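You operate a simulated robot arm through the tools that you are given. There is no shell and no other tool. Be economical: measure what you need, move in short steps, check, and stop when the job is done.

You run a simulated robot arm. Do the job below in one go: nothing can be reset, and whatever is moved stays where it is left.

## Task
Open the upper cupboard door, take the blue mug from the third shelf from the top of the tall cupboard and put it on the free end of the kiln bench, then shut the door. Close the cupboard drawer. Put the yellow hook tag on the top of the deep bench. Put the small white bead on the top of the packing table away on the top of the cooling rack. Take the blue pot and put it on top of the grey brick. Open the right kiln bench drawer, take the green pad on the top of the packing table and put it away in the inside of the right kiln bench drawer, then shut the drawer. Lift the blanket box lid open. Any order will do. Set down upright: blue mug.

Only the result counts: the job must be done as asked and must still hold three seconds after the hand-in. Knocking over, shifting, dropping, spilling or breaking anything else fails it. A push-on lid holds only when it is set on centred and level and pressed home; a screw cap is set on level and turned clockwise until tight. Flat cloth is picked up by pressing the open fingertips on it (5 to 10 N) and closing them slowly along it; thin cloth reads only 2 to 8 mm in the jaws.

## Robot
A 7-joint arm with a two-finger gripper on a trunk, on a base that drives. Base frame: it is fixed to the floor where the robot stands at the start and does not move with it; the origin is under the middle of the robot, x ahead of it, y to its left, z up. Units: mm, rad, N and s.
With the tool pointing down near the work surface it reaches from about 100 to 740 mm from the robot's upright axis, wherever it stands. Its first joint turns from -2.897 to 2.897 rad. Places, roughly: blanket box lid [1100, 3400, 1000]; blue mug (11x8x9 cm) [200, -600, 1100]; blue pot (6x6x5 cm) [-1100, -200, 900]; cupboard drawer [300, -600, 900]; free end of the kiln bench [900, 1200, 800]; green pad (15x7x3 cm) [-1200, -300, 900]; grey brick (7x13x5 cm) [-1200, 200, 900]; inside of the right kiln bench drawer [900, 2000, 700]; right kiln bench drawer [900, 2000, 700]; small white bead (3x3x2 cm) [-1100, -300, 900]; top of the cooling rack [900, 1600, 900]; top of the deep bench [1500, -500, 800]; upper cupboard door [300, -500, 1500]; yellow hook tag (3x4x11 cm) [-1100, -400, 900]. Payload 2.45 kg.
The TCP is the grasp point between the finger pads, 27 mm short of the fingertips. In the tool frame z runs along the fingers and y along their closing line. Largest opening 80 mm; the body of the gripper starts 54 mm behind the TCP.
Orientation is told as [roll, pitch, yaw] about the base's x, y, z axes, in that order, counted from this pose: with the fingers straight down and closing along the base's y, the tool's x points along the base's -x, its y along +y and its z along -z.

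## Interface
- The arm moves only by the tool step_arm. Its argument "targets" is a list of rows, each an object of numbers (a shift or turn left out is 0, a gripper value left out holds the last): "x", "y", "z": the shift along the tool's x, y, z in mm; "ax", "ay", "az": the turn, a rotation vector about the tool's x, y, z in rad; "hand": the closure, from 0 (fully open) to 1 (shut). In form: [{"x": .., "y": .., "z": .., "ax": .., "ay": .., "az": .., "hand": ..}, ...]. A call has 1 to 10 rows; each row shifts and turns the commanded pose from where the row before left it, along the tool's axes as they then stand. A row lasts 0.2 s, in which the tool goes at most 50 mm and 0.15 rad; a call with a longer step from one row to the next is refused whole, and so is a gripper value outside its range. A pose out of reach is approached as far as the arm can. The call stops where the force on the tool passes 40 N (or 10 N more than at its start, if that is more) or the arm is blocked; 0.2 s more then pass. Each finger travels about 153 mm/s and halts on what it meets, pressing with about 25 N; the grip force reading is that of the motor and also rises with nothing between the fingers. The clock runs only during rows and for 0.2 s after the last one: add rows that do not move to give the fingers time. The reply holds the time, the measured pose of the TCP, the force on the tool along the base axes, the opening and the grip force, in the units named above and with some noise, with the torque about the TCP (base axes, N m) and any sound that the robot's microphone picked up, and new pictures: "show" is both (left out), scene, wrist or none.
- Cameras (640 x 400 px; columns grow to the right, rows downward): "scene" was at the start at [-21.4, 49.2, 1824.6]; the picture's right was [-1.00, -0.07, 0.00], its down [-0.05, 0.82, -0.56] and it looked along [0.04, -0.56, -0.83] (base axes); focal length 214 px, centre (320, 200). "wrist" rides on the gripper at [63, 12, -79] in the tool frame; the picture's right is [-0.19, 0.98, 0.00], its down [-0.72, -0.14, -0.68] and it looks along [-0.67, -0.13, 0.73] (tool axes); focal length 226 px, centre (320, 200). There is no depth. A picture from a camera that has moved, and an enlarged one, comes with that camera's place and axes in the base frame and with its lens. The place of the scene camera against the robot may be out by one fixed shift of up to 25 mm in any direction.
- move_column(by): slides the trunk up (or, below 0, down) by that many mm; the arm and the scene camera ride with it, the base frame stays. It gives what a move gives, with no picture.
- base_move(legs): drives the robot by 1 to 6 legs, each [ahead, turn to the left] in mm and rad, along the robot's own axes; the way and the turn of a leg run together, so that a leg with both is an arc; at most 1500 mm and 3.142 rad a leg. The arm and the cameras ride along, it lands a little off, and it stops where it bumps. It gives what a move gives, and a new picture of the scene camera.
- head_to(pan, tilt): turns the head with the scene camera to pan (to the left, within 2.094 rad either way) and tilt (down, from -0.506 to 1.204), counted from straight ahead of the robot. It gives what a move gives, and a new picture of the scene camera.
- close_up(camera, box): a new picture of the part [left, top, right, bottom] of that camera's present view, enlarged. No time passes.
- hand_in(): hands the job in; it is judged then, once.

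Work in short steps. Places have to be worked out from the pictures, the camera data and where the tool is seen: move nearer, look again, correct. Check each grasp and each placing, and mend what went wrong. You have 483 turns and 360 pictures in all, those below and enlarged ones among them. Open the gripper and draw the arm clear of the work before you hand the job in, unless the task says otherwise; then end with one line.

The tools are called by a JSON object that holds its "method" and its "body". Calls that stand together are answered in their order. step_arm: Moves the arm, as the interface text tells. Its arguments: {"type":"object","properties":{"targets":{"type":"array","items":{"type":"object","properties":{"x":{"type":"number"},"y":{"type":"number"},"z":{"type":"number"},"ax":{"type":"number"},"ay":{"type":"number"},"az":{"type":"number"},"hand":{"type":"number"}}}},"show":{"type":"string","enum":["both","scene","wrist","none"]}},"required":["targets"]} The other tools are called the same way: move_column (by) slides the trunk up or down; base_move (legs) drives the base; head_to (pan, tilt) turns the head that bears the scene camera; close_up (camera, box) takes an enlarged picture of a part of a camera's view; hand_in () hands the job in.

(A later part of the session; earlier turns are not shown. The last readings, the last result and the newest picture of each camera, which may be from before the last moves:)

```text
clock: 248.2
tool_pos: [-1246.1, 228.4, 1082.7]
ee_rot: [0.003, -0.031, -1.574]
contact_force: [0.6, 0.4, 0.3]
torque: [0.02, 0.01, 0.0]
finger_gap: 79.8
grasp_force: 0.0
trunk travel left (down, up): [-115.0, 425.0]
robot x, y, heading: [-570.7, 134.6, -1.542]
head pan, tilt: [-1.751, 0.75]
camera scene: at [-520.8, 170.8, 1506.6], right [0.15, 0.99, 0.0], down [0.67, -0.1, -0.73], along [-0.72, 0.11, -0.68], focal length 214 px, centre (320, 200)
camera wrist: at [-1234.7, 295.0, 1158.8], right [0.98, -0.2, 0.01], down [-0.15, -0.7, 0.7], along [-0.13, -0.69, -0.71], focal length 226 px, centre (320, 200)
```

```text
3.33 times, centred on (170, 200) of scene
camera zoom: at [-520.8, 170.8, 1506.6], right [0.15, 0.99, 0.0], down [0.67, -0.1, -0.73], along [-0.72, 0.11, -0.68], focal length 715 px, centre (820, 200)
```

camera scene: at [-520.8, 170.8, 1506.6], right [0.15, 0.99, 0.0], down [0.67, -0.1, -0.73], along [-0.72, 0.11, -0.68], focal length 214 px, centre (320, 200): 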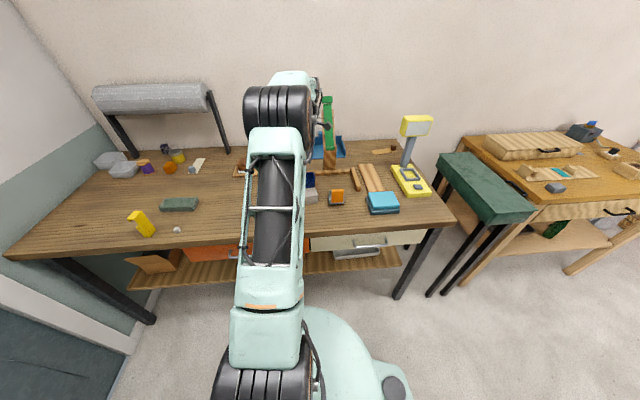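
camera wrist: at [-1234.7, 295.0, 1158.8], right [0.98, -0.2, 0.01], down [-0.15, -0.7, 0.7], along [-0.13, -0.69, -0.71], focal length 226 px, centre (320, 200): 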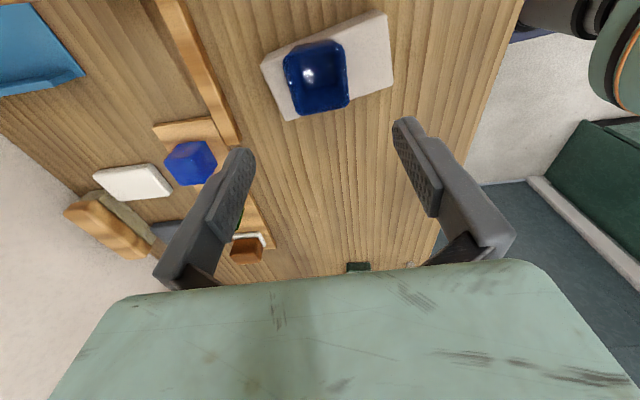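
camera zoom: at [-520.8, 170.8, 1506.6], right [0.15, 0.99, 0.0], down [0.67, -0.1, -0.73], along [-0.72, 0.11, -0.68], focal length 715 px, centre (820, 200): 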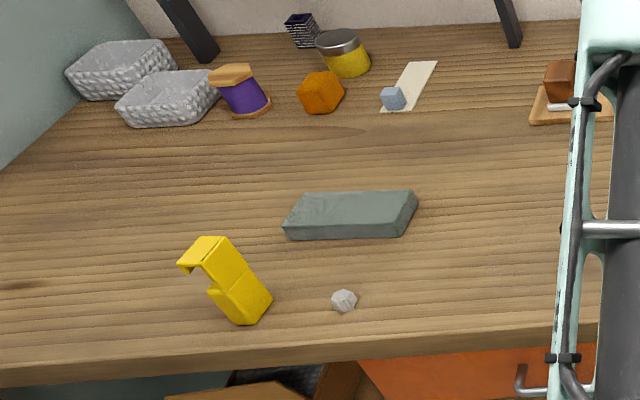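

The tag stands upright at ≈(-1130,-400), bead at ≈(-1102,-287), pad at ≈(-1235,-300). Drive forward along the table.

{"method": "base_move", "body": {"legs": [[400, 0]]}}

{"method": "step_arm", "body": {"targets": [{"y": 40, "x": -20}, {"y": 40, "x": -25}, {"x": -40}], "show": "both"}}

```text
clock: 250.7
tool_pos: [-1236.1, -169.1, 1080.8]
ee_rot: [0.0, -0.031, -1.574]
contact_force: [0.4, 0.3, -0.8]
torque: [0.01, 0.02, 0.02]
finger_gap: 80.2
grasp_force: 0.1
trunk travel left (down, up): [-115.0, 425.0]
robot x, y, heading: [-560.3, -267.5, -1.54]
head pan, tilt: [-1.751, 0.75]
camera scene: at [-509.2, -226.6, 1506.6], right [0.15, 0.99, 0.0], down [0.67, -0.1, -0.73], along [-0.72, 0.11, -0.68], focal length 214 px, centre (320, 200)
```

scene: 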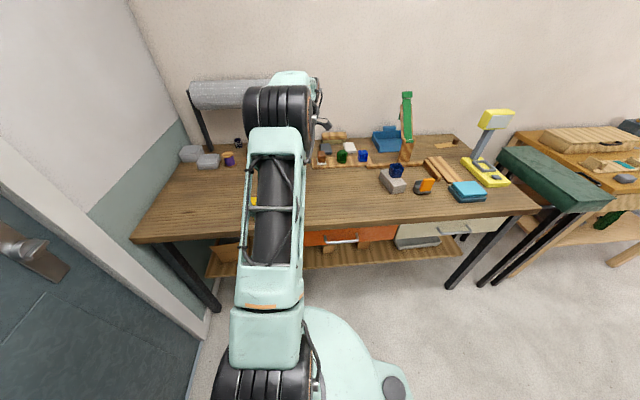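

```text
clock: 251.5
tool_pos: [-1154.1, -252.5, 1085.0]
ee_rot: [0.003, -0.032, -1.573]
contact_force: [0.9, 0.1, -0.1]
torque: [0.0, 0.0, 0.01]
finger_gap: 80.1
grasp_force: 0.0
trunk travel left (down, up): [-115.0, 425.0]
robot x, y, heading: [-559.2, -268.3, -1.542]
head pan, tilt: [-1.751, 0.75]
camera scene: at [-509.0, -226.6, 1506.6], right [0.15, 0.99, 0.0], down [0.67, -0.1, -0.73], along [-0.72, 0.11, -0.68], focal length 214 px, centre (320, 200)
camera wrist: at [-1142.3, -187.9, 1161.3], right [0.98, -0.19, 0.01], down [-0.14, -0.7, 0.7], along [-0.13, -0.69, -0.71], focal length 226 px, centre (320, 200)
```

scene: 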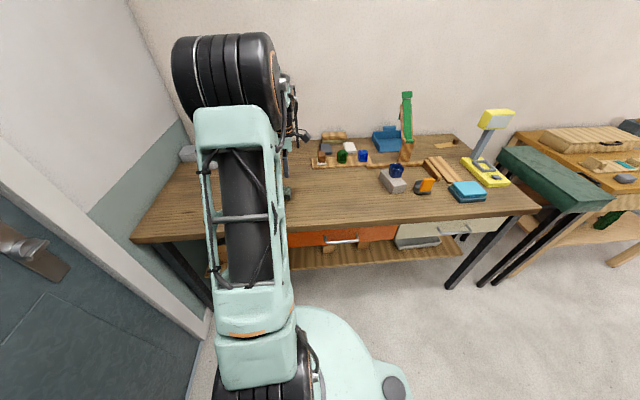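
wrist: 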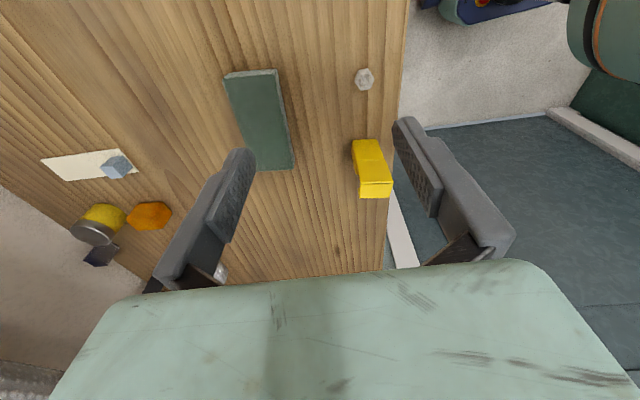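

{"method": "close_up", "body": {"camera": "wrist", "box": [310, 50, 430, 220]}}

```text
2.35 times, centred on (370, 135) of wrist
camera zoom: at [-1142.3, -187.9, 1161.3], right [0.98, -0.19, 0.01], down [-0.14, -0.7, 0.7], along [-0.13, -0.69, -0.71], focal length 532 px, centre (202, 353)
```

zoom: 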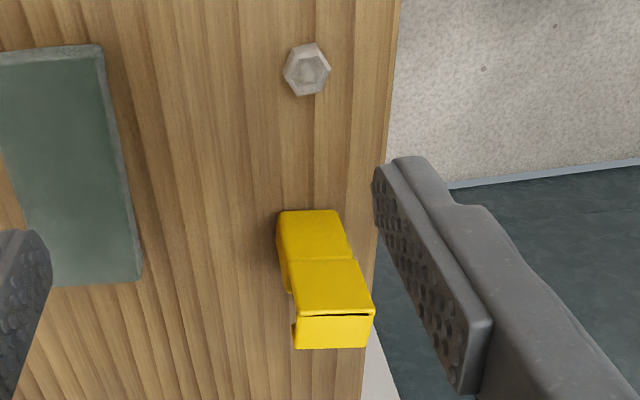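

The tag is ~39 mm wide along x, centred ≈(-1108,-391). Move above it and align.

{"method": "step_arm", "body": {"targets": [{"x": -45, "y": 16}, {"x": -45, "y": 15}, {"x": -48, "y": 15}, {"az": 0.12}, {"z": 40}, {"z": 30}], "show": "wrist"}}

```text
refused: row 3 steps farther than a row can; nothing moved
```

{"method": "step_arm", "body": {"targets": [{"x": -45, "y": 16}, {"x": -45, "y": 15}, {"x": -45, "y": 15}, {"az": 0.12, "x": -3}, {"z": 40}, {"z": 30}], "show": "wrist"}}

```text
clock: 252.9
tool_pos: [-1110.2, -396.0, 1019.1]
ee_rot: [0.007, -0.03, -1.693]
contact_force: [-1.8, 0.9, -0.8]
torque: [0.01, -0.04, -0.03]
finger_gap: 79.7
grasp_force: 0.1
trunk travel left (down, up): [-115.0, 425.0]
robot x, y, heading: [-562.5, -268.6, -1.542]
head pan, tilt: [-1.751, 0.75]
camera wrist: at [-1090.6, -331.8, 1096.1], right [0.95, -0.31, 0.01], down [-0.23, -0.67, 0.7], along [-0.21, -0.67, -0.71], focal length 226 px, centre (320, 200)
```

wrist: 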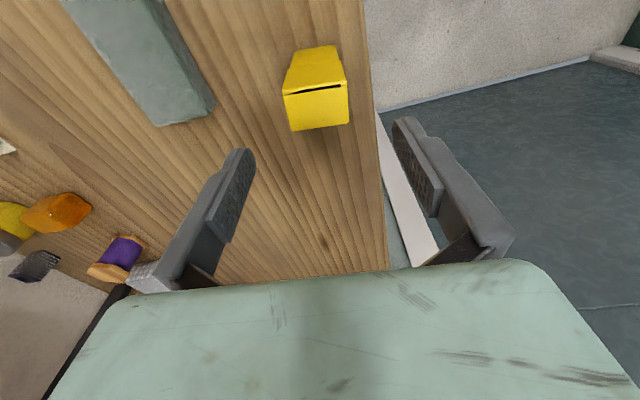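

Aligned well. Descend to grip height 912.

{"method": "step_arm", "body": {"targets": [{"z": 40, "x": 5, "y": 1}, {"z": 40}, {"z": 27}, {"hand": 1}, {}, {}], "show": "wrist"}}

```text
clock: 254.3
tool_pos: [-1107.8, -394.0, 911.1]
ee_rot: [0.008, -0.031, -1.694]
contact_force: [-0.8, -0.1, 0.6]
torque: [-0.01, -0.01, 0.0]
finger_gap: 39.0
grasp_force: 24.6
trunk travel left (down, up): [-115.0, 425.0]
robot x, y, heading: [-560.8, -268.7, -1.539]
head pan, tilt: [-1.751, 0.75]
camera wrist: at [-1088.0, -329.2, 988.3], right [0.95, -0.31, 0.01], down [-0.23, -0.67, 0.7], along [-0.21, -0.67, -0.71], focal length 226 px, centre (320, 200)
```

wrist: 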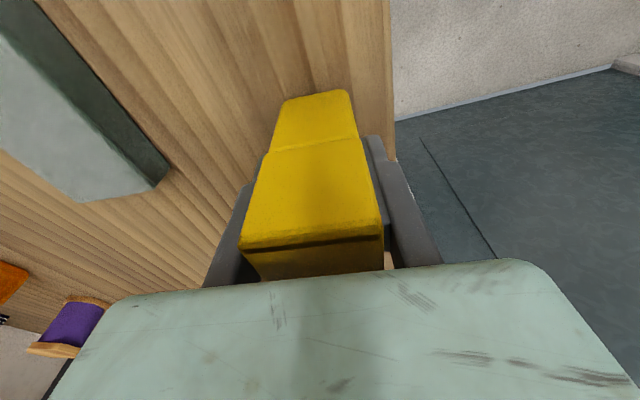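

Tag gripped (39 mm). Raise the column and carry it: back up, turn, and drive to the deep bench front (free strip near (1080,-150)).

{"method": "move_column", "body": {"by": 280}}

{"method": "base_move", "body": {"legs": [[-500, 0], [0, 1.645], [1400, 0]]}}

{"method": "head_to", "body": {"pan": -0.9, "tilt": 0.8}}

```text
clock: 257.1
tool_pos: [-1107.0, -392.1, 1191.5]
ee_rot: [0.008, -0.03, -1.693]
contact_force: [0.1, 0.8, -0.8]
torque: [-0.03, 0.02, 0.0]
finger_gap: 39.5
grasp_force: 24.7
trunk travel left (down, up): [-395.0, 145.0]
robot x, y, heading: [-563.0, -267.0, -1.545]
head pan, tilt: [-1.751, 0.75]
```

```text
clock: 270.7
tool_pos: [968.8, -171.9, 1192.7]
ee_rot: [0.007, -0.031, -0.063]
contact_force: [1.2, 1.3, -1.8]
torque: [-0.02, 0.02, 0.0]
finger_gap: 39.1
grasp_force: 24.8
trunk travel left (down, up): [-395.0, 145.0]
robot x, y, heading: [807.6, 364.3, 0.093]
head pan, tilt: [-1.751, 0.75]
camera scene: at [765.5, 424.9, 1786.6], right [-1.0, 0.09, 0.0], down [0.06, 0.68, -0.73], along [-0.06, -0.73, -0.68], focal length 214 px, centre (320, 200)
```

scene: 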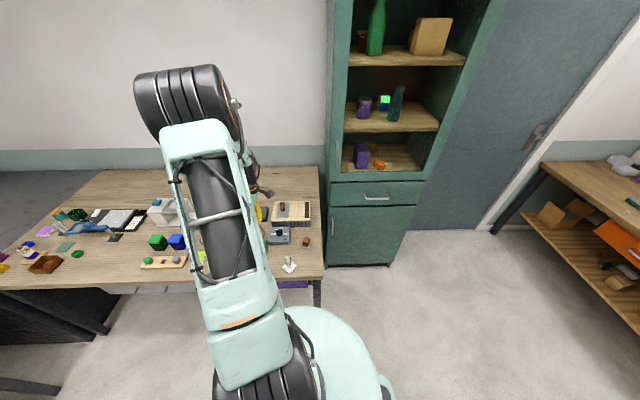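

```text
clock: 271.8
tool_pos: [969.8, -172.4, 1190.8]
ee_rot: [0.008, -0.03, -0.061]
contact_force: [0.3, 0.7, -0.7]
torque: [-0.02, -0.01, 0.0]
finger_gap: 39.0
grasp_force: 25.2
trunk travel left (down, up): [-395.0, 145.0]
robot x, y, heading: [811.1, 367.9, 0.092]
head pan, tilt: [-0.901, 0.799]
camera scene: at [828.0, 449.0, 1782.6], right [-0.72, -0.69, 0.0], down [-0.49, 0.52, -0.7], along [0.48, -0.5, -0.72], focal length 214 px, centre (320, 200)
```

scene: 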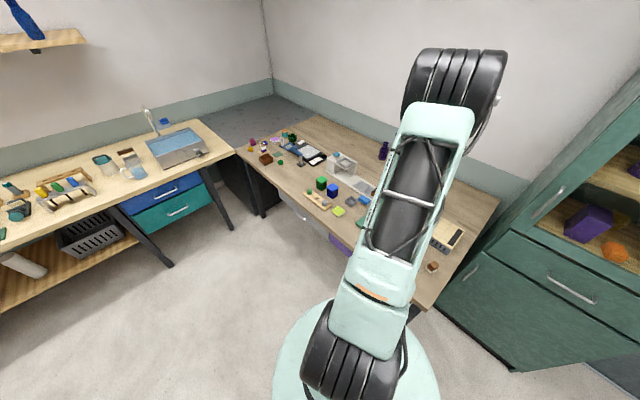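

{"method": "step_arm", "body": {"targets": [{}], "show": "wrist"}}

{"method": "close_up", "body": {"camera": "scene", "box": [280, 130, 480, 300]}}

```text
clock: 272.2
tool_pos: [970.3, -171.6, 1191.8]
ee_rot: [0.007, -0.029, -0.062]
contact_force: [-0.5, 1.0, -0.5]
torque: [0.0, 0.0, 0.0]
finger_gap: 39.3
grasp_force: 25.5
trunk travel left (down, up): [-395.0, 145.0]
robot x, y, heading: [806.2, 366.0, 0.089]
head pan, tilt: [-0.901, 0.799]
camera wrist: at [904.6, -155.7, 1268.3], right [0.25, 0.97, 0.01], down [0.69, -0.19, 0.7], along [0.68, -0.17, -0.71], focal length 226 px, centre (320, 200)
```

wrist: 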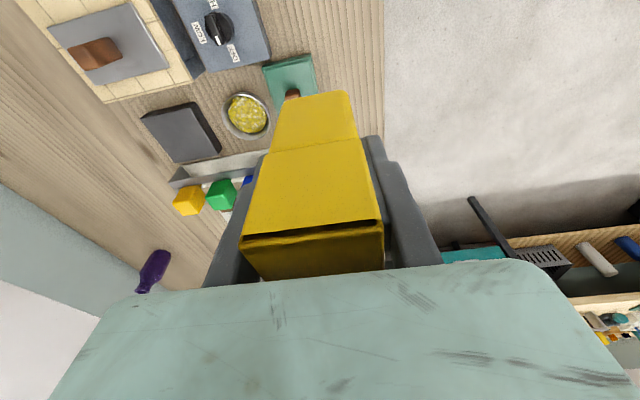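

```text
2.35 times, centred on (380, 215) of scene
camera zoom: at [828.0, 449.0, 1782.6], right [-0.72, -0.69, 0.0], down [-0.5, 0.52, -0.7], along [0.48, -0.5, -0.72], focal length 505 px, centre (179, 165)
```

zoom: 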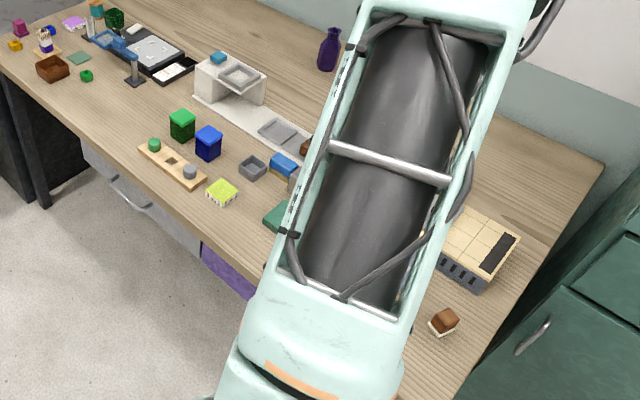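

There is a free strip at the front edge near (1225,-130). Drive forward 250 mm and look again.

{"method": "base_move", "body": {"legs": [[0, -0.09], [240, 0]]}}

{"method": "step_arm", "body": {"targets": [{}], "show": "wrist"}}

{"method": "close_up", "body": {"camera": "scene", "box": [200, 120, 440, 300]}}

```text
clock: 274.5
tool_pos: [1161.8, -183.3, 1192.0]
ee_rot: [0.008, -0.029, -0.15]
contact_force: [0.0, -0.2, 0.8]
torque: [-0.01, 0.0, -0.04]
finger_gap: 39.2
grasp_force: 24.8
trunk travel left (down, up): [-395.0, 145.0]
robot x, y, heading: [1052.3, 367.8, 0.002]
head pan, tilt: [-0.901, 0.799]
camera scene: at [1076.0, 447.1, 1782.6], right [-0.78, -0.62, 0.0], down [-0.45, 0.56, -0.7], along [0.43, -0.55, -0.72], focal length 214 px, centre (320, 200)
```

scene: 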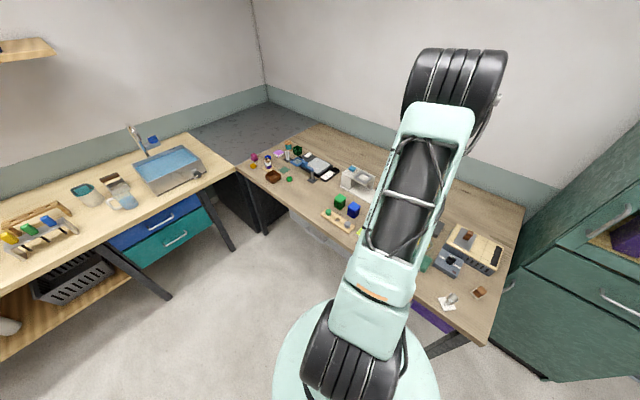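

```text
clock: 274.9
tool_pos: [1161.0, -183.6, 1191.2]
ee_rot: [0.008, -0.03, -0.151]
contact_force: [-0.2, 0.0, -0.4]
torque: [0.0, 0.03, 0.01]
finger_gap: 39.3
grasp_force: 24.8
trunk travel left (down, up): [-395.0, 145.0]
robot x, y, heading: [1049.2, 364.2, 0.001]
head pan, tilt: [-0.901, 0.799]
camera wrist: at [1097.3, -161.6, 1268.4], right [0.34, 0.94, 0.01], down [0.67, -0.25, 0.7], along [0.66, -0.23, -0.71], focal length 226 px, centre (320, 200)
```

wrist: 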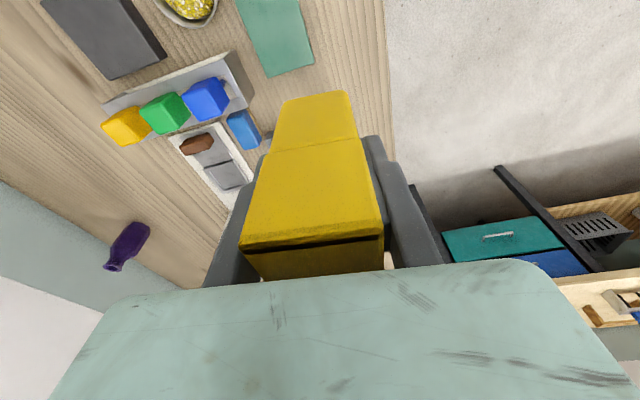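

```text
2.22 times, centred on (320, 210) of scene
camera zoom: at [1075.3, 447.1, 1782.6], right [-0.78, -0.62, 0.0], down [-0.45, 0.56, -0.7], along [0.43, -0.55, -0.72], focal length 477 px, centre (320, 178)
```

zoom: 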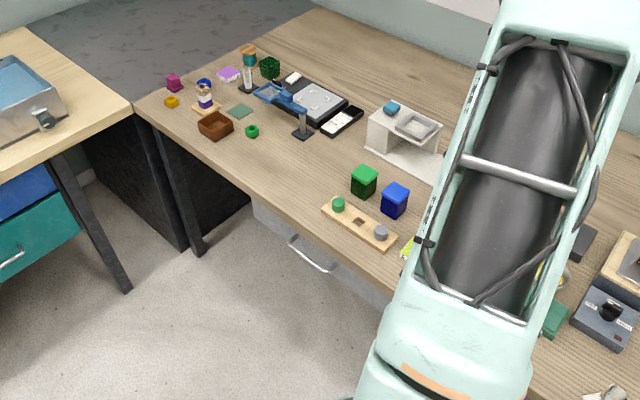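

Between the green pad (x<1190) and the yellow-green block (x>1297) there is a free patch around (1243,-155). Move over it and lower.

{"method": "step_arm", "body": {"targets": [{"x": -39, "y": 20}, {"x": -38, "y": 20}], "show": "none"}}

{"method": "move_column", "body": {"by": -200}}

{"method": "step_arm", "body": {"targets": [{}], "show": "wrist"}}

```text
clock: 275.5
tool_pos: [1243.0, -155.3, 1193.9]
ee_rot: [0.008, -0.03, -0.151]
contact_force: [-0.5, 0.3, -0.7]
torque: [0.03, -0.01, 0.01]
finger_gap: 39.1
grasp_force: 24.8
trunk travel left (down, up): [-395.0, 145.0]
robot x, y, heading: [1048.4, 364.8, 0.003]
head pan, tilt: [-0.901, 0.799]
```

```text
clock: 277.7
tool_pos: [1242.3, -156.1, 994.7]
ee_rot: [0.007, -0.03, -0.15]
contact_force: [0.4, 0.6, -0.1]
torque: [0.0, 0.0, -0.02]
finger_gap: 39.1
grasp_force: 25.1
trunk travel left (down, up): [-195.0, 345.0]
robot x, y, heading: [1049.7, 369.7, 0.002]
head pan, tilt: [-0.901, 0.799]
```

```text
clock: 278.1
tool_pos: [1242.8, -156.3, 995.0]
ee_rot: [0.007, -0.028, -0.149]
contact_force: [0.3, -0.3, -1.1]
torque: [0.01, -0.02, -0.01]
finger_gap: 38.9
grasp_force: 24.9
trunk travel left (down, up): [-195.0, 345.0]
robot x, y, heading: [1048.7, 363.9, -0.001]
head pan, tilt: [-0.901, 0.799]
camera wrist: at [1179.9, -134.0, 1071.1], right [0.34, 0.94, 0.01], down [0.67, -0.25, 0.7], along [0.66, -0.23, -0.71], focal length 226 px, centre (320, 200)
```

wrist: 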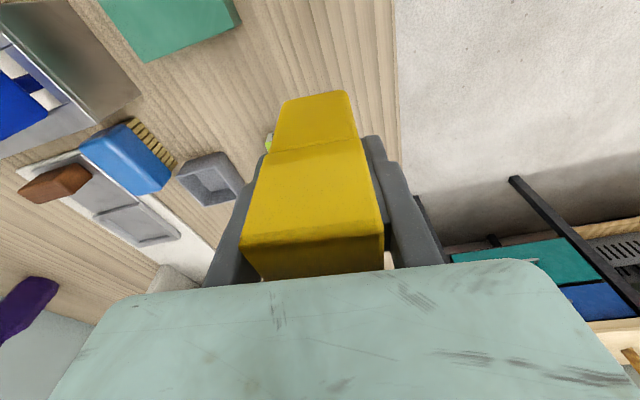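

{"method": "step_arm", "body": {"targets": [{"x": 7, "y": 11}, {"z": 30}, {"z": 25}, {"z": 10}, {"z": 6}, {"z": 5}, {"z": 4}, {"z": 4}, {"z": 4}], "show": "wrist"}}

```text
clock: 280.1
tool_pos: [1242.0, -144.1, 908.6]
ee_rot: [0.0, -0.032, -0.15]
contact_force: [1.5, 2.3, 26.0]
torque: [0.03, 0.06, -0.02]
finger_gap: 39.8
grasp_force: 25.1
trunk travel left (down, up): [-195.0, 345.0]
robot x, y, heading: [1048.8, 366.1, -0.0]
head pan, tilt: [-0.901, 0.799]
camera wrist: at [1178.1, -121.8, 985.2], right [0.34, 0.94, 0.01], down [0.67, -0.25, 0.7], along [0.67, -0.23, -0.71], focal length 226 px, centre (320, 200)
```

wrist: 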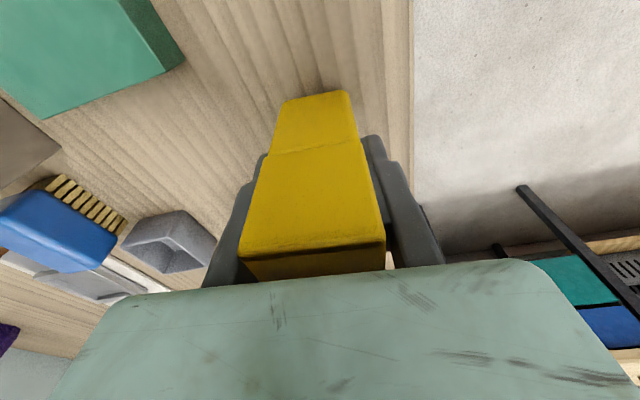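

Contact with the bench (26 N). Relieve slightly, open and rise.

{"method": "step_arm", "body": {"targets": [{"z": -2}, {"hand": 0.35}, {"hand": 0.25}, {"z": -30}, {"z": -45}, {"z": -45}, {"z": -45}], "show": "wrist"}}

```text
clock: 281.7
tool_pos: [1237.0, -143.9, 1073.3]
ee_rot: [0.006, -0.031, -0.152]
contact_force: [0.5, -0.6, -0.5]
torque: [0.0, 0.0, 0.01]
finger_gap: 59.9
grasp_force: 0.0
trunk travel left (down, up): [-195.0, 345.0]
robot x, y, heading: [1047.3, 367.6, 0.003]
head pan, tilt: [-0.901, 0.799]
camera wrist: at [1172.6, -121.7, 1151.0], right [0.34, 0.94, 0.01], down [0.67, -0.25, 0.7], along [0.66, -0.23, -0.71], focal length 226 px, centre (320, 200)
```

wrist: 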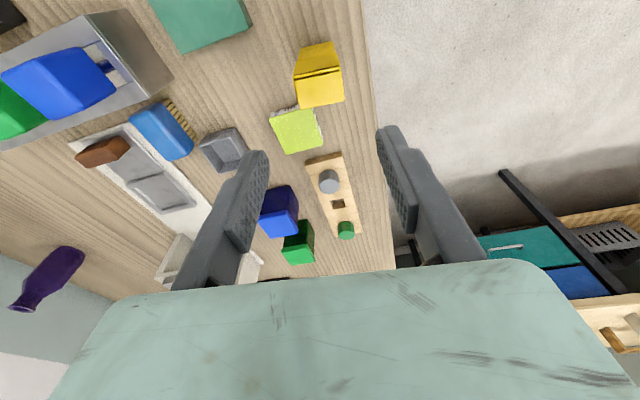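

Tag stands on the deep bench. Return to the packing table.

{"method": "move_column", "body": {"by": 150}}

{"method": "base_move", "body": {"legs": [[-1500, 0], [-100, 0], [0, -1.56], [600, 0]]}}

{"method": "step_arm", "body": {"targets": [{}], "show": "wrist"}}

```text
clock: 283.4
tool_pos: [1235.8, -145.4, 1223.4]
ee_rot: [0.008, -0.029, -0.15]
contact_force: [-0.1, 0.3, 0.6]
torque: [-0.01, -0.01, -0.02]
finger_gap: 60.4
grasp_force: 0.0
trunk travel left (down, up): [-345.0, 195.0]
robot x, y, heading: [1049.1, 368.8, 0.003]
head pan, tilt: [-0.901, 0.799]
```

```text
clock: 298.5
tool_pos: [-1041.7, -429.2, 1223.2]
ee_rot: [0.006, -0.03, -1.713]
contact_force: [0.8, -0.4, 0.3]
torque: [0.03, 0.01, 0.03]
finger_gap: 60.0
grasp_force: 0.1
trunk travel left (down, up): [-345.0, 195.0]
robot x, y, heading: [-535.5, -238.9, -1.56]
head pan, tilt: [-0.901, 0.799]
camera scene: at [-460.4, -264.3, 1732.6], right [-0.63, 0.78, 0.0], down [0.56, 0.45, -0.7], along [-0.54, -0.44, -0.72], focal length 214 px, centre (320, 200)
```

scene: 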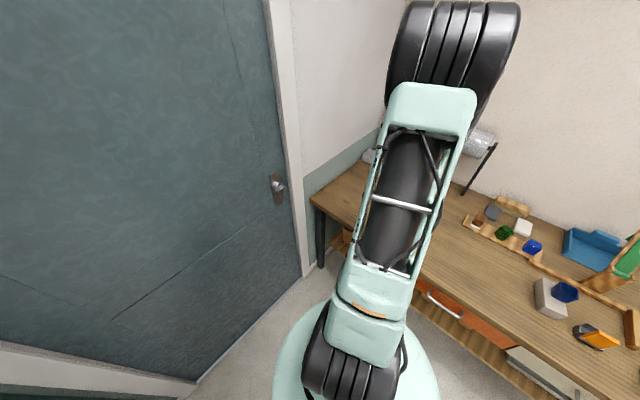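

```text
clock: 298.9
tool_pos: [-1040.1, -430.2, 1223.4]
ee_rot: [0.006, -0.031, -1.712]
contact_force: [0.1, 0.4, -0.1]
torque: [0.01, 0.0, -0.01]
finger_gap: 59.7
grasp_force: 0.1
trunk travel left (down, up): [-345.0, 195.0]
robot x, y, heading: [-531.8, -237.2, -1.559]
head pan, tilt: [-0.901, 0.799]
camera wrist: at [-1020.1, -365.4, 1300.4], right [0.94, -0.33, 0.01], down [-0.24, -0.67, 0.7], along [-0.22, -0.67, -0.71], focal length 226 px, centre (320, 200)
```

wrist: 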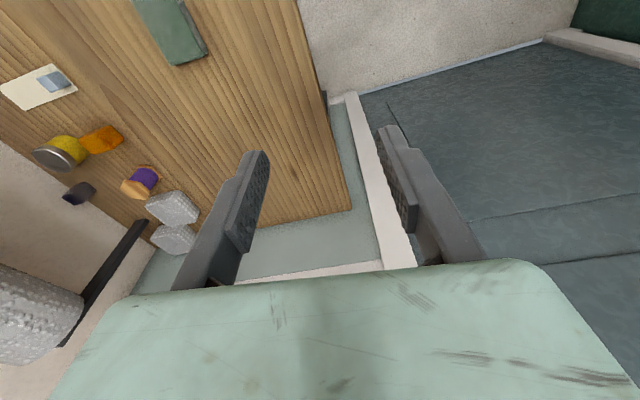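

Pad centre ≈(-1242,-317), 70 mm wide across x, tool yaw already fits. Move above it.

{"method": "step_arm", "body": {"targets": [{"x": 17, "y": -43, "hand": 0}, {"x": 17, "y": -43}, {"x": 17, "y": -43}, {"x": 17, "y": -43}, {"x": 15, "y": -44}], "show": "none"}}

{"method": "move_column", "body": {"by": -230}}

{"method": "step_arm", "body": {"targets": [{}], "show": "wrist"}}

```text
clock: 300.1
tool_pos: [-1245.2, -316.8, 1217.9]
ee_rot: [0.01, -0.029, -1.711]
contact_force: [-0.7, -0.3, -1.3]
torque: [-0.01, -0.03, 0.04]
finger_gap: 80.1
grasp_force: 0.1
trunk travel left (down, up): [-345.0, 195.0]
robot x, y, heading: [-535.9, -239.3, -1.557]
head pan, tilt: [-0.901, 0.799]
```

```text
clock: 302.5
tool_pos: [-1243.9, -317.6, 989.1]
ee_rot: [0.006, -0.028, -1.713]
contact_force: [0.7, -0.5, -0.2]
torque: [0.01, 0.01, 0.05]
finger_gap: 80.0
grasp_force: 0.1
trunk travel left (down, up): [-115.0, 425.0]
robot x, y, heading: [-531.5, -235.5, -1.557]
head pan, tilt: [-0.901, 0.799]
```

```text
clock: 302.9
tool_pos: [-1242.2, -316.8, 989.6]
ee_rot: [0.007, -0.03, -1.712]
contact_force: [-0.1, -0.3, 0.2]
torque: [-0.02, 0.02, 0.0]
finger_gap: 80.3
grasp_force: 0.0
trunk travel left (down, up): [-115.0, 425.0]
robot x, y, heading: [-531.5, -237.6, -1.553]
head pan, tilt: [-0.901, 0.799]
camera wrist: at [-1222.3, -252.6, 1065.7], right [0.94, -0.33, 0.01], down [-0.24, -0.67, 0.7], along [-0.22, -0.67, -0.71], focal length 226 px, centre (320, 200)
```

wrist: 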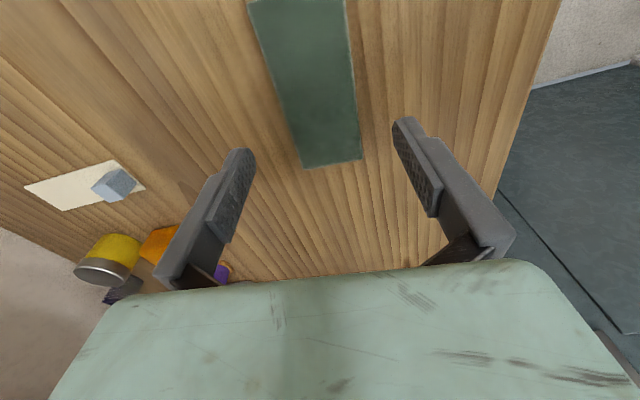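

Pad edges confirm the centre (-1242,-316). Descend carefully.

{"method": "step_arm", "body": {"targets": [{"z": 40}, {"z": 40}, {"z": 15}], "show": "wrist"}}

```text
clock: 303.7
tool_pos: [-1244.5, -320.4, 894.1]
ee_rot: [0.006, -0.029, -1.712]
contact_force: [0.6, -0.5, 0.5]
torque: [-0.01, -0.03, -0.01]
finger_gap: 80.2
grasp_force: 0.0
trunk travel left (down, up): [-115.0, 425.0]
robot x, y, heading: [-529.1, -238.5, -1.561]
head pan, tilt: [-0.901, 0.799]
camera wrist: at [-1222.6, -255.1, 970.5], right [0.94, -0.33, 0.01], down [-0.24, -0.67, 0.7], along [-0.22, -0.67, -0.71], focal length 226 px, centre (320, 200)
```

wrist: 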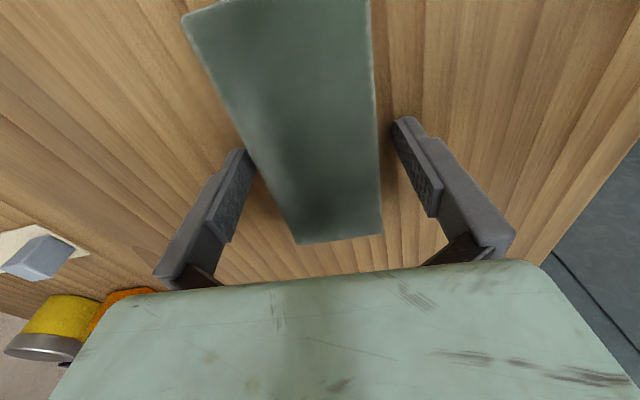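

Left finger nearly touches the pad edge; raise, shift 5 mm and descend.

{"method": "step_arm", "body": {"targets": [{"z": -12}, {"y": -5.5}, {"z": 12}, {"z": 5}], "show": "wrist"}}

```text
clock: 304.7
tool_pos: [-1249.2, -318.9, 889.0]
ee_rot: [0.006, -0.029, -1.712]
contact_force: [-1.1, -0.5, 4.3]
torque: [0.07, 0.2, 0.03]
finger_gap: 79.3
grasp_force: 0.0
trunk travel left (down, up): [-115.0, 425.0]
robot x, y, heading: [-531.9, -234.9, -1.559]
head pan, tilt: [-0.901, 0.799]
camera wrist: at [-1227.9, -254.5, 966.0], right [0.94, -0.33, 0.01], down [-0.24, -0.67, 0.7], along [-0.22, -0.67, -0.71], focal length 226 px, centre (320, 200)
```

wrist: 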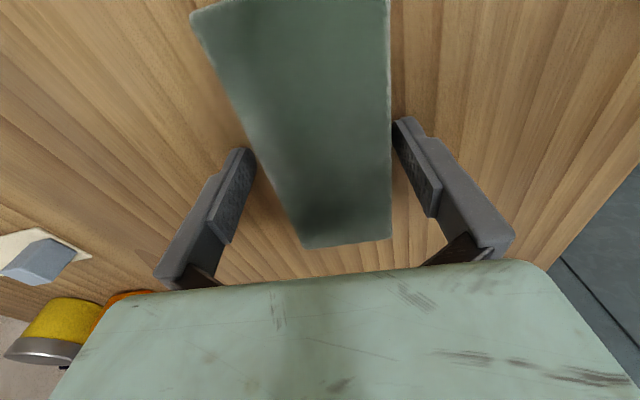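

The left fingertip just touches the table (top ≈ 861). Close on the pad.

{"method": "step_arm", "body": {"targets": [{"z": -2, "hand": 0.1}, {"hand": 0.3}, {"hand": 1}, {}, {}], "show": "wrist"}}

```text
clock: 305.9
tool_pos: [-1248.1, -318.1, 891.0]
ee_rot: [0.007, -0.03, -1.714]
contact_force: [0.8, -0.2, 0.2]
torque: [0.03, 0.02, -0.02]
finger_gap: 64.2
grasp_force: 25.2
trunk travel left (down, up): [-115.0, 425.0]
robot x, y, heading: [-532.0, -236.6, -1.555]
head pan, tilt: [-0.901, 0.799]
camera wrist: at [-1227.8, -254.7, 967.5], right [0.94, -0.33, 0.01], down [-0.24, -0.67, 0.7], along [-0.22, -0.67, -0.71], focal length 226 px, centre (320, 200)
```

wrist: 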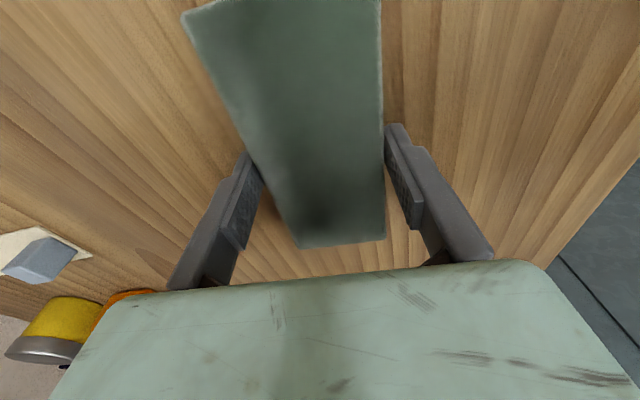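

{"method": "step_arm", "body": {"targets": [{"z": -15}, {"z": -30}, {"z": -40}], "show": "wrist"}}

```text
clock: 306.7
tool_pos: [-1247.9, -316.2, 976.5]
ee_rot: [0.007, -0.03, -1.713]
contact_force: [1.1, -0.3, -0.9]
torque: [0.01, 0.01, -0.07]
finger_gap: 64.3
grasp_force: 25.0
trunk travel left (down, up): [-115.0, 425.0]
robot x, y, heading: [-532.1, -238.7, -1.56]
head pan, tilt: [-0.901, 0.799]
camera wrist: at [-1227.7, -252.5, 1053.1], right [0.94, -0.33, 0.01], down [-0.24, -0.67, 0.7], along [-0.22, -0.67, -0.71], focal length 226 px, centre (320, 200)
```

wrist: 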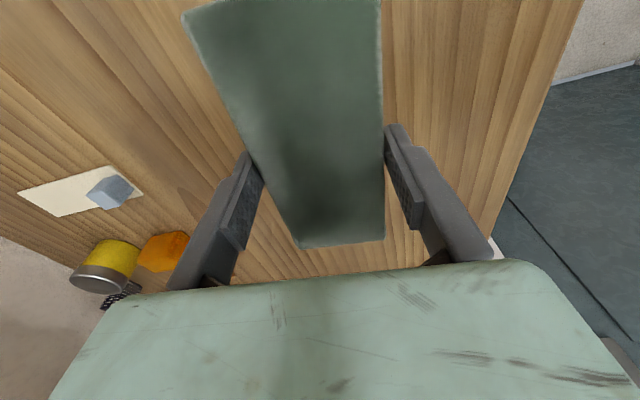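

Pad lifted level. Draw the arm in, raise, and carry it to the open kiln bench drawer.

{"method": "step_arm", "body": {"targets": [{"y": 45}, {"y": 45}, {"y": 45}], "show": "none"}}

{"method": "move_column", "body": {"by": 200}}

{"method": "base_move", "body": {"legs": [[-400, 0], [0, 2.79], [1480, 0], [270, 0], [0, 0.34]]}}

```text
clock: 307.5
tool_pos: [-1113.9, -336.3, 976.5]
ee_rot: [0.005, -0.031, -1.712]
contact_force: [-0.3, 1.0, -0.3]
torque: [0.0, 0.0, 0.01]
finger_gap: 64.2
grasp_force: 25.1
trunk travel left (down, up): [-115.0, 425.0]
robot x, y, heading: [-531.7, -240.2, -1.557]
head pan, tilt: [-0.901, 0.799]
```

```text
clock: 309.6
tool_pos: [-1114.6, -336.1, 1175.3]
ee_rot: [0.007, -0.029, -1.711]
contact_force: [-0.3, 0.4, -0.6]
torque: [-0.02, -0.01, 0.02]
finger_gap: 64.0
grasp_force: 24.6
trunk travel left (down, up): [-315.0, 225.0]
robot x, y, heading: [-528.6, -237.9, -1.565]
head pan, tilt: [-0.901, 0.799]
```

```text
clock: 328.4
tool_pos: [593.1, 1911.9, 1176.6]
ee_rot: [0.006, -0.028, 1.446]
contact_force: [-0.4, 0.6, -0.7]
torque: [0.01, 0.0, -0.03]
finger_gap: 63.8
grasp_force: 25.2
trunk travel left (down, up): [-315.0, 225.0]
robot x, y, heading: [13.3, 1800.9, 1.597]
head pan, tilt: [-0.901, 0.799]
camera scene: at [-70.4, 1837.2, 1702.6], right [0.64, -0.77, 0.0], down [-0.55, -0.46, -0.7], along [0.53, 0.45, -0.72], focal length 214 px, centre (320, 200)
```

scene: 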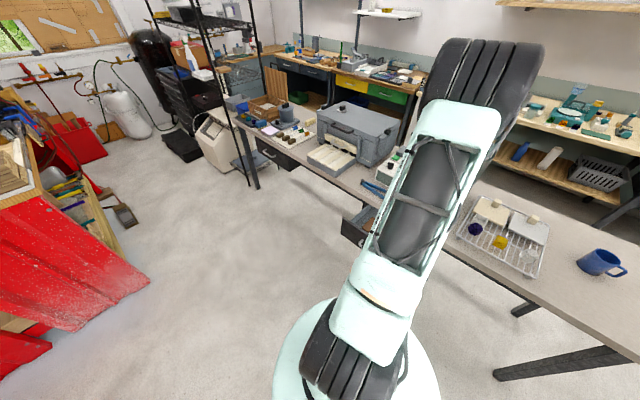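

{"method": "head_to", "body": {"pan": -1.75, "tilt": 0.75}}

{"method": "step_arm", "body": {"targets": [{}], "show": "wrist"}}

```text
clock: 329.5
tool_pos: [593.5, 1910.4, 1176.6]
ee_rot: [0.007, -0.03, 1.444]
contact_force: [-0.3, 0.0, -0.7]
torque: [-0.04, -0.01, 0.03]
finger_gap: 63.9
grasp_force: 25.3
trunk travel left (down, up): [-315.0, 225.0]
robot x, y, heading: [7.6, 1806.3, 1.605]
head pan, tilt: [-1.751, 0.75]
camera scene: at [-50.1, 1772.5, 1706.6], right [-0.15, -0.99, 0.0], down [-0.67, 0.1, -0.73], along [0.72, -0.11, -0.68], focal length 214 px, centre (320, 200)
```

scene: 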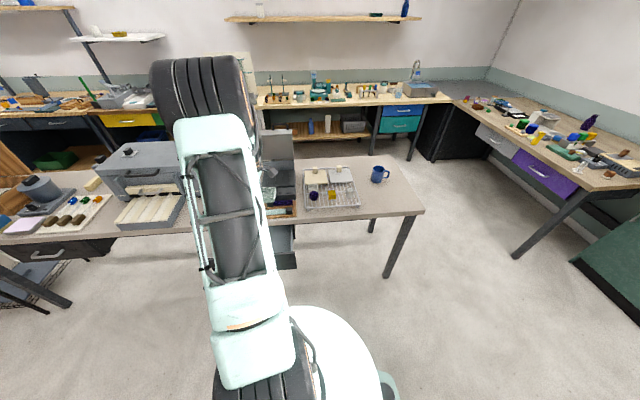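

```text
clock: 329.9
tool_pos: [593.0, 1911.0, 1177.1]
ee_rot: [0.007, -0.029, 1.447]
contact_force: [-0.1, 0.2, -1.4]
torque: [0.0, 0.01, 0.0]
finger_gap: 64.0
grasp_force: 25.3
trunk travel left (down, up): [-315.0, 225.0]
robot x, y, heading: [10.4, 1804.1, 1.598]
head pan, tilt: [-1.751, 0.75]
camera wrist: at [572.0, 1848.1, 1253.3], right [-0.95, 0.31, 0.01], down [0.23, 0.67, 0.7], along [0.21, 0.67, -0.71], focal length 226 px, centre (320, 200)
```

wrist: 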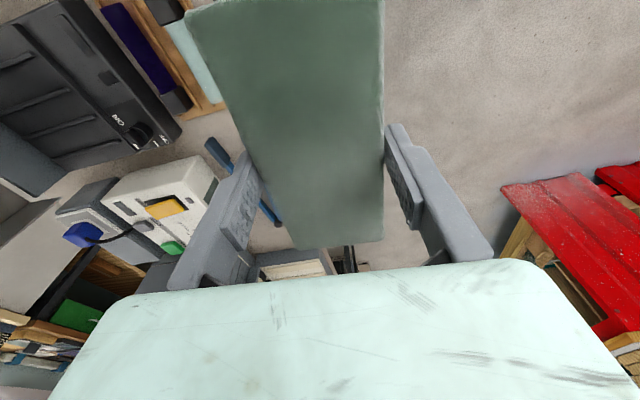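

The pad blocks the wrist view; back the base 420 mm to see the drawer beside the arm.

{"method": "base_move", "body": {"legs": [[-420, 0]]}}

{"method": "head_to", "body": {"pan": -1.2, "tilt": 0.9}}

```text
clock: 332.5
tool_pos: [604.9, 1484.6, 1176.9]
ee_rot: [0.007, -0.031, 1.438]
contact_force: [-0.4, 0.3, 0.1]
torque: [0.02, -0.01, 0.0]
finger_gap: 64.0
grasp_force: 25.2
trunk travel left (down, up): [-315.0, 225.0]
robot x, y, heading: [23.2, 1385.4, 1.591]
head pan, tilt: [-1.751, 0.75]
camera scene: at [-39.2, 1349.9, 1706.6], right [-0.16, -0.99, 0.0], down [-0.67, 0.11, -0.73], along [0.72, -0.11, -0.68], focal length 214 px, centre (320, 200)
```

scene: 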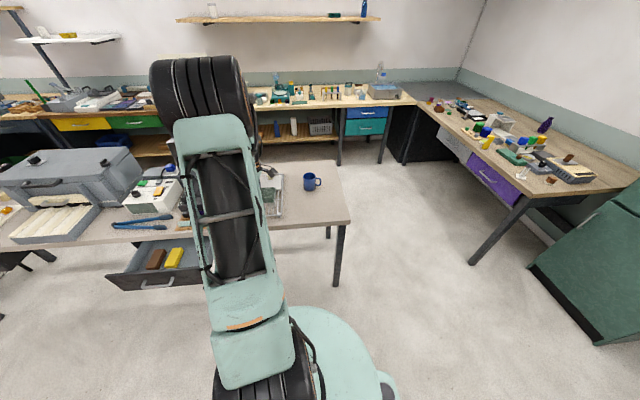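

```text
clock: 333.5
tool_pos: [604.8, 1485.7, 1175.7]
ee_rot: [0.008, -0.029, 1.439]
contact_force: [-0.4, 0.2, -0.6]
torque: [0.0, 0.02, 0.0]
finger_gap: 63.9
grasp_force: 24.9
trunk travel left (down, up): [-315.0, 225.0]
robot x, y, heading: [24.4, 1382.3, 1.593]
head pan, tilt: [-1.201, 0.901]
camera scene: at [-51.3, 1392.6, 1694.7], right [0.38, -0.92, 0.0], down [-0.72, -0.3, -0.62], along [0.57, 0.24, -0.78], focal length 214 px, centre (320, 200)
```

scene: 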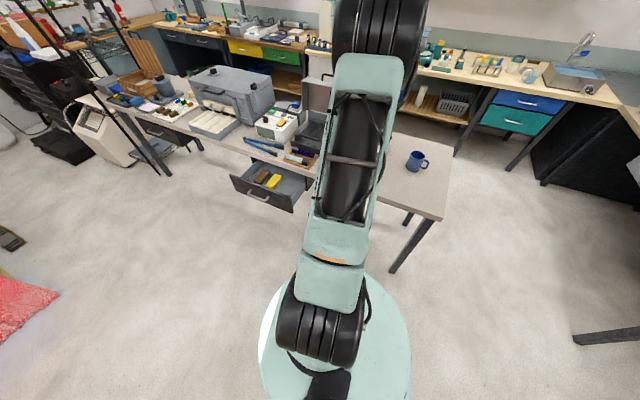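

{"method": "close_up", "body": {"camera": "scene", "box": [220, 130, 330, 220]}}

{"method": "head_to", "body": {"pan": -0.8, "tilt": 0.7}}

```text
4.44 times, centred on (275, 175) of scene
camera zoom: at [-51.3, 1392.6, 1694.7], right [0.38, -0.92, 0.0], down [-0.72, -0.3, -0.62], along [0.57, 0.24, -0.78], focal length 953 px, centre (520, 311)
```

zoom: 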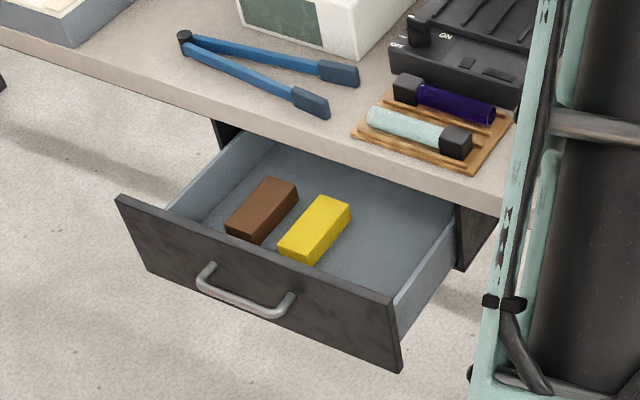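

```text
clock: 334.4
tool_pos: [605.2, 1485.9, 1176.7]
ee_rot: [0.006, -0.029, 1.439]
contact_force: [1.4, -0.4, 0.2]
torque: [0.0, 0.01, -0.01]
finger_gap: 64.2
grasp_force: 25.0
trunk travel left (down, up): [-315.0, 225.0]
robot x, y, heading: [22.9, 1383.8, 1.591]
head pan, tilt: [-0.799, 0.7]
camera scene: at [-61.5, 1424.3, 1710.8], right [0.71, -0.7, 0.0], down [-0.45, -0.46, -0.76], along [0.54, 0.55, -0.64], focal length 214 px, centre (320, 200)
```

scene: 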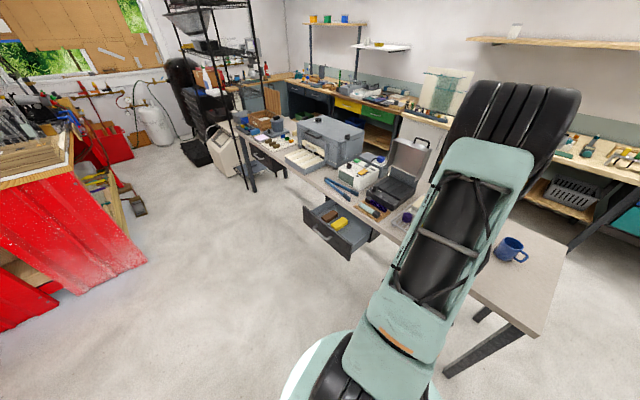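

Now the drawer interior is measured: free area x≈565–700, y≈1800–1970; I target the pad at (630,1885) with its long side along y. Drive forward and align.

{"method": "base_move", "body": {"legs": [[400, 0]]}}

{"method": "step_arm", "body": {"targets": [{"az": -0.13}], "show": "none"}}

```text
clock: 336.8
tool_pos: [595.2, 1883.1, 1176.9]
ee_rot: [0.008, -0.032, 1.438]
contact_force: [0.0, 0.0, 0.2]
torque: [-0.04, -0.01, -0.02]
finger_gap: 63.9
grasp_force: 25.3
trunk travel left (down, up): [-315.0, 225.0]
robot x, y, heading: [13.3, 1784.4, 1.591]
head pan, tilt: [-0.799, 0.7]
camera scene: at [-70.6, 1821.4, 1710.8], right [0.71, -0.7, 0.0], down [-0.45, -0.46, -0.76], along [0.54, 0.54, -0.64], focal length 214 px, centre (320, 200)
```

scene: 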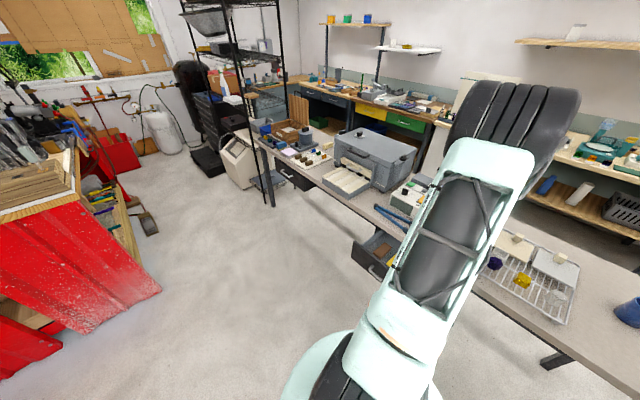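

```text
clock: 337.2
tool_pos: [595.0, 1882.5, 1175.7]
ee_rot: [0.002, -0.032, 1.569]
contact_force: [0.2, 0.2, -0.1]
torque: [-0.02, -0.04, 0.0]
finger_gap: 64.1
grasp_force: 24.4
trunk travel left (down, up): [-315.0, 225.0]
robot x, y, heading: [17.4, 1780.0, 1.595]
head pan, tilt: [-0.799, 0.7]
```

{"method": "step_arm", "body": {"targets": [{"y": -35, "x": -2}], "show": "none"}}

{"method": "move_column", "body": {"by": -280}}

{"method": "step_arm", "body": {"targets": [{}], "show": "both"}}

```text
clock: 337.6
tool_pos: [630.7, 1883.3, 1175.9]
ee_rot: [0.003, -0.03, 1.568]
contact_force: [0.9, 0.1, -0.1]
torque: [-0.01, -0.02, 0.02]
finger_gap: 64.2
grasp_force: 24.9
trunk travel left (down, up): [-315.0, 225.0]
robot x, y, heading: [16.2, 1778.3, 1.593]
head pan, tilt: [-0.799, 0.7]
```

```text
clock: 340.5
tool_pos: [631.3, 1882.7, 897.2]
ee_rot: [0.0, -0.03, 1.569]
contact_force: [0.1, 0.1, -1.2]
torque: [-0.01, 0.01, -0.03]
finger_gap: 64.0
grasp_force: 25.4
trunk travel left (down, up): [-35.0, 505.0]
robot x, y, heading: [14.0, 1774.1, 1.596]
head pan, tilt: [-0.799, 0.7]
```

```text
clock: 340.9
tool_pos: [630.0, 1882.7, 897.1]
ee_rot: [0.003, -0.031, 1.569]
contact_force: [0.3, -0.2, 0.6]
torque: [0.0, -0.02, 0.01]
finger_gap: 63.8
grasp_force: 25.7
trunk travel left (down, up): [-35.0, 505.0]
robot x, y, heading: [14.4, 1781.8, 1.597]
head pan, tilt: [-0.799, 0.7]
camera scene: at [-70.6, 1820.4, 1430.9], right [0.71, -0.7, 0.0], down [-0.45, -0.46, -0.76], along [0.54, 0.55, -0.64], focal length 214 px, centre (320, 200)
camera wrist: at [617.7, 1817.6, 973.2], right [-0.98, 0.2, 0.01], down [0.14, 0.7, 0.7], along [0.13, 0.69, -0.71], focal length 226 px, centre (320, 200)
```

scene: 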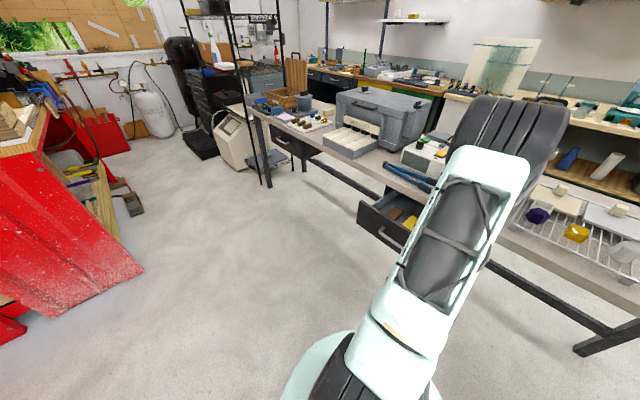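
wrist: 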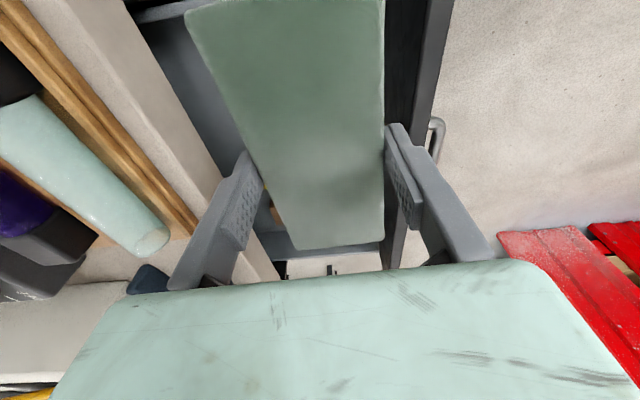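

Wrist view: front panel inner face x≈559, bench edge x≈735, so centre x≈642. Shift 10 mm and descend in steps, watching forces.

{"method": "step_arm", "body": {"targets": [{"y": -10, "z": 30}, {"z": 30}, {"z": 25}, {"z": 15}], "show": "wrist"}}

{"method": "close_up", "body": {"camera": "scene", "box": [340, 180, 460, 280]}}

```text
clock: 341.9
tool_pos: [640.9, 1886.0, 796.5]
ee_rot: [0.004, -0.031, 1.568]
contact_force: [0.5, 0.2, -0.5]
torque: [-0.02, -0.02, -0.03]
finger_gap: 64.1
grasp_force: 24.7
trunk travel left (down, up): [-35.0, 505.0]
robot x, y, heading: [13.3, 1775.7, 1.595]
head pan, tilt: [-0.799, 0.7]
camera wrist: at [627.8, 1820.6, 873.4], right [-0.98, 0.2, 0.01], down [0.15, 0.7, 0.7], along [0.13, 0.69, -0.71], focal length 226 px, centre (320, 200)
```

wrist: 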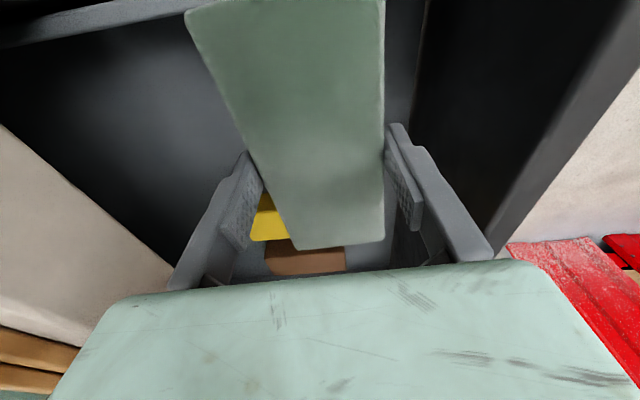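

```text
4.00 times, centred on (400, 230) of scene
camera zoom: at [-70.5, 1820.5, 1430.8], right [0.71, -0.7, 0.0], down [-0.45, -0.46, -0.76], along [0.54, 0.55, -0.64], focal length 858 px, centre (0, 80)
```

zoom: 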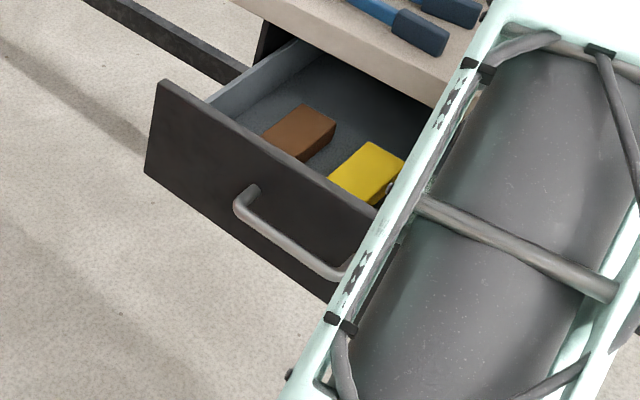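

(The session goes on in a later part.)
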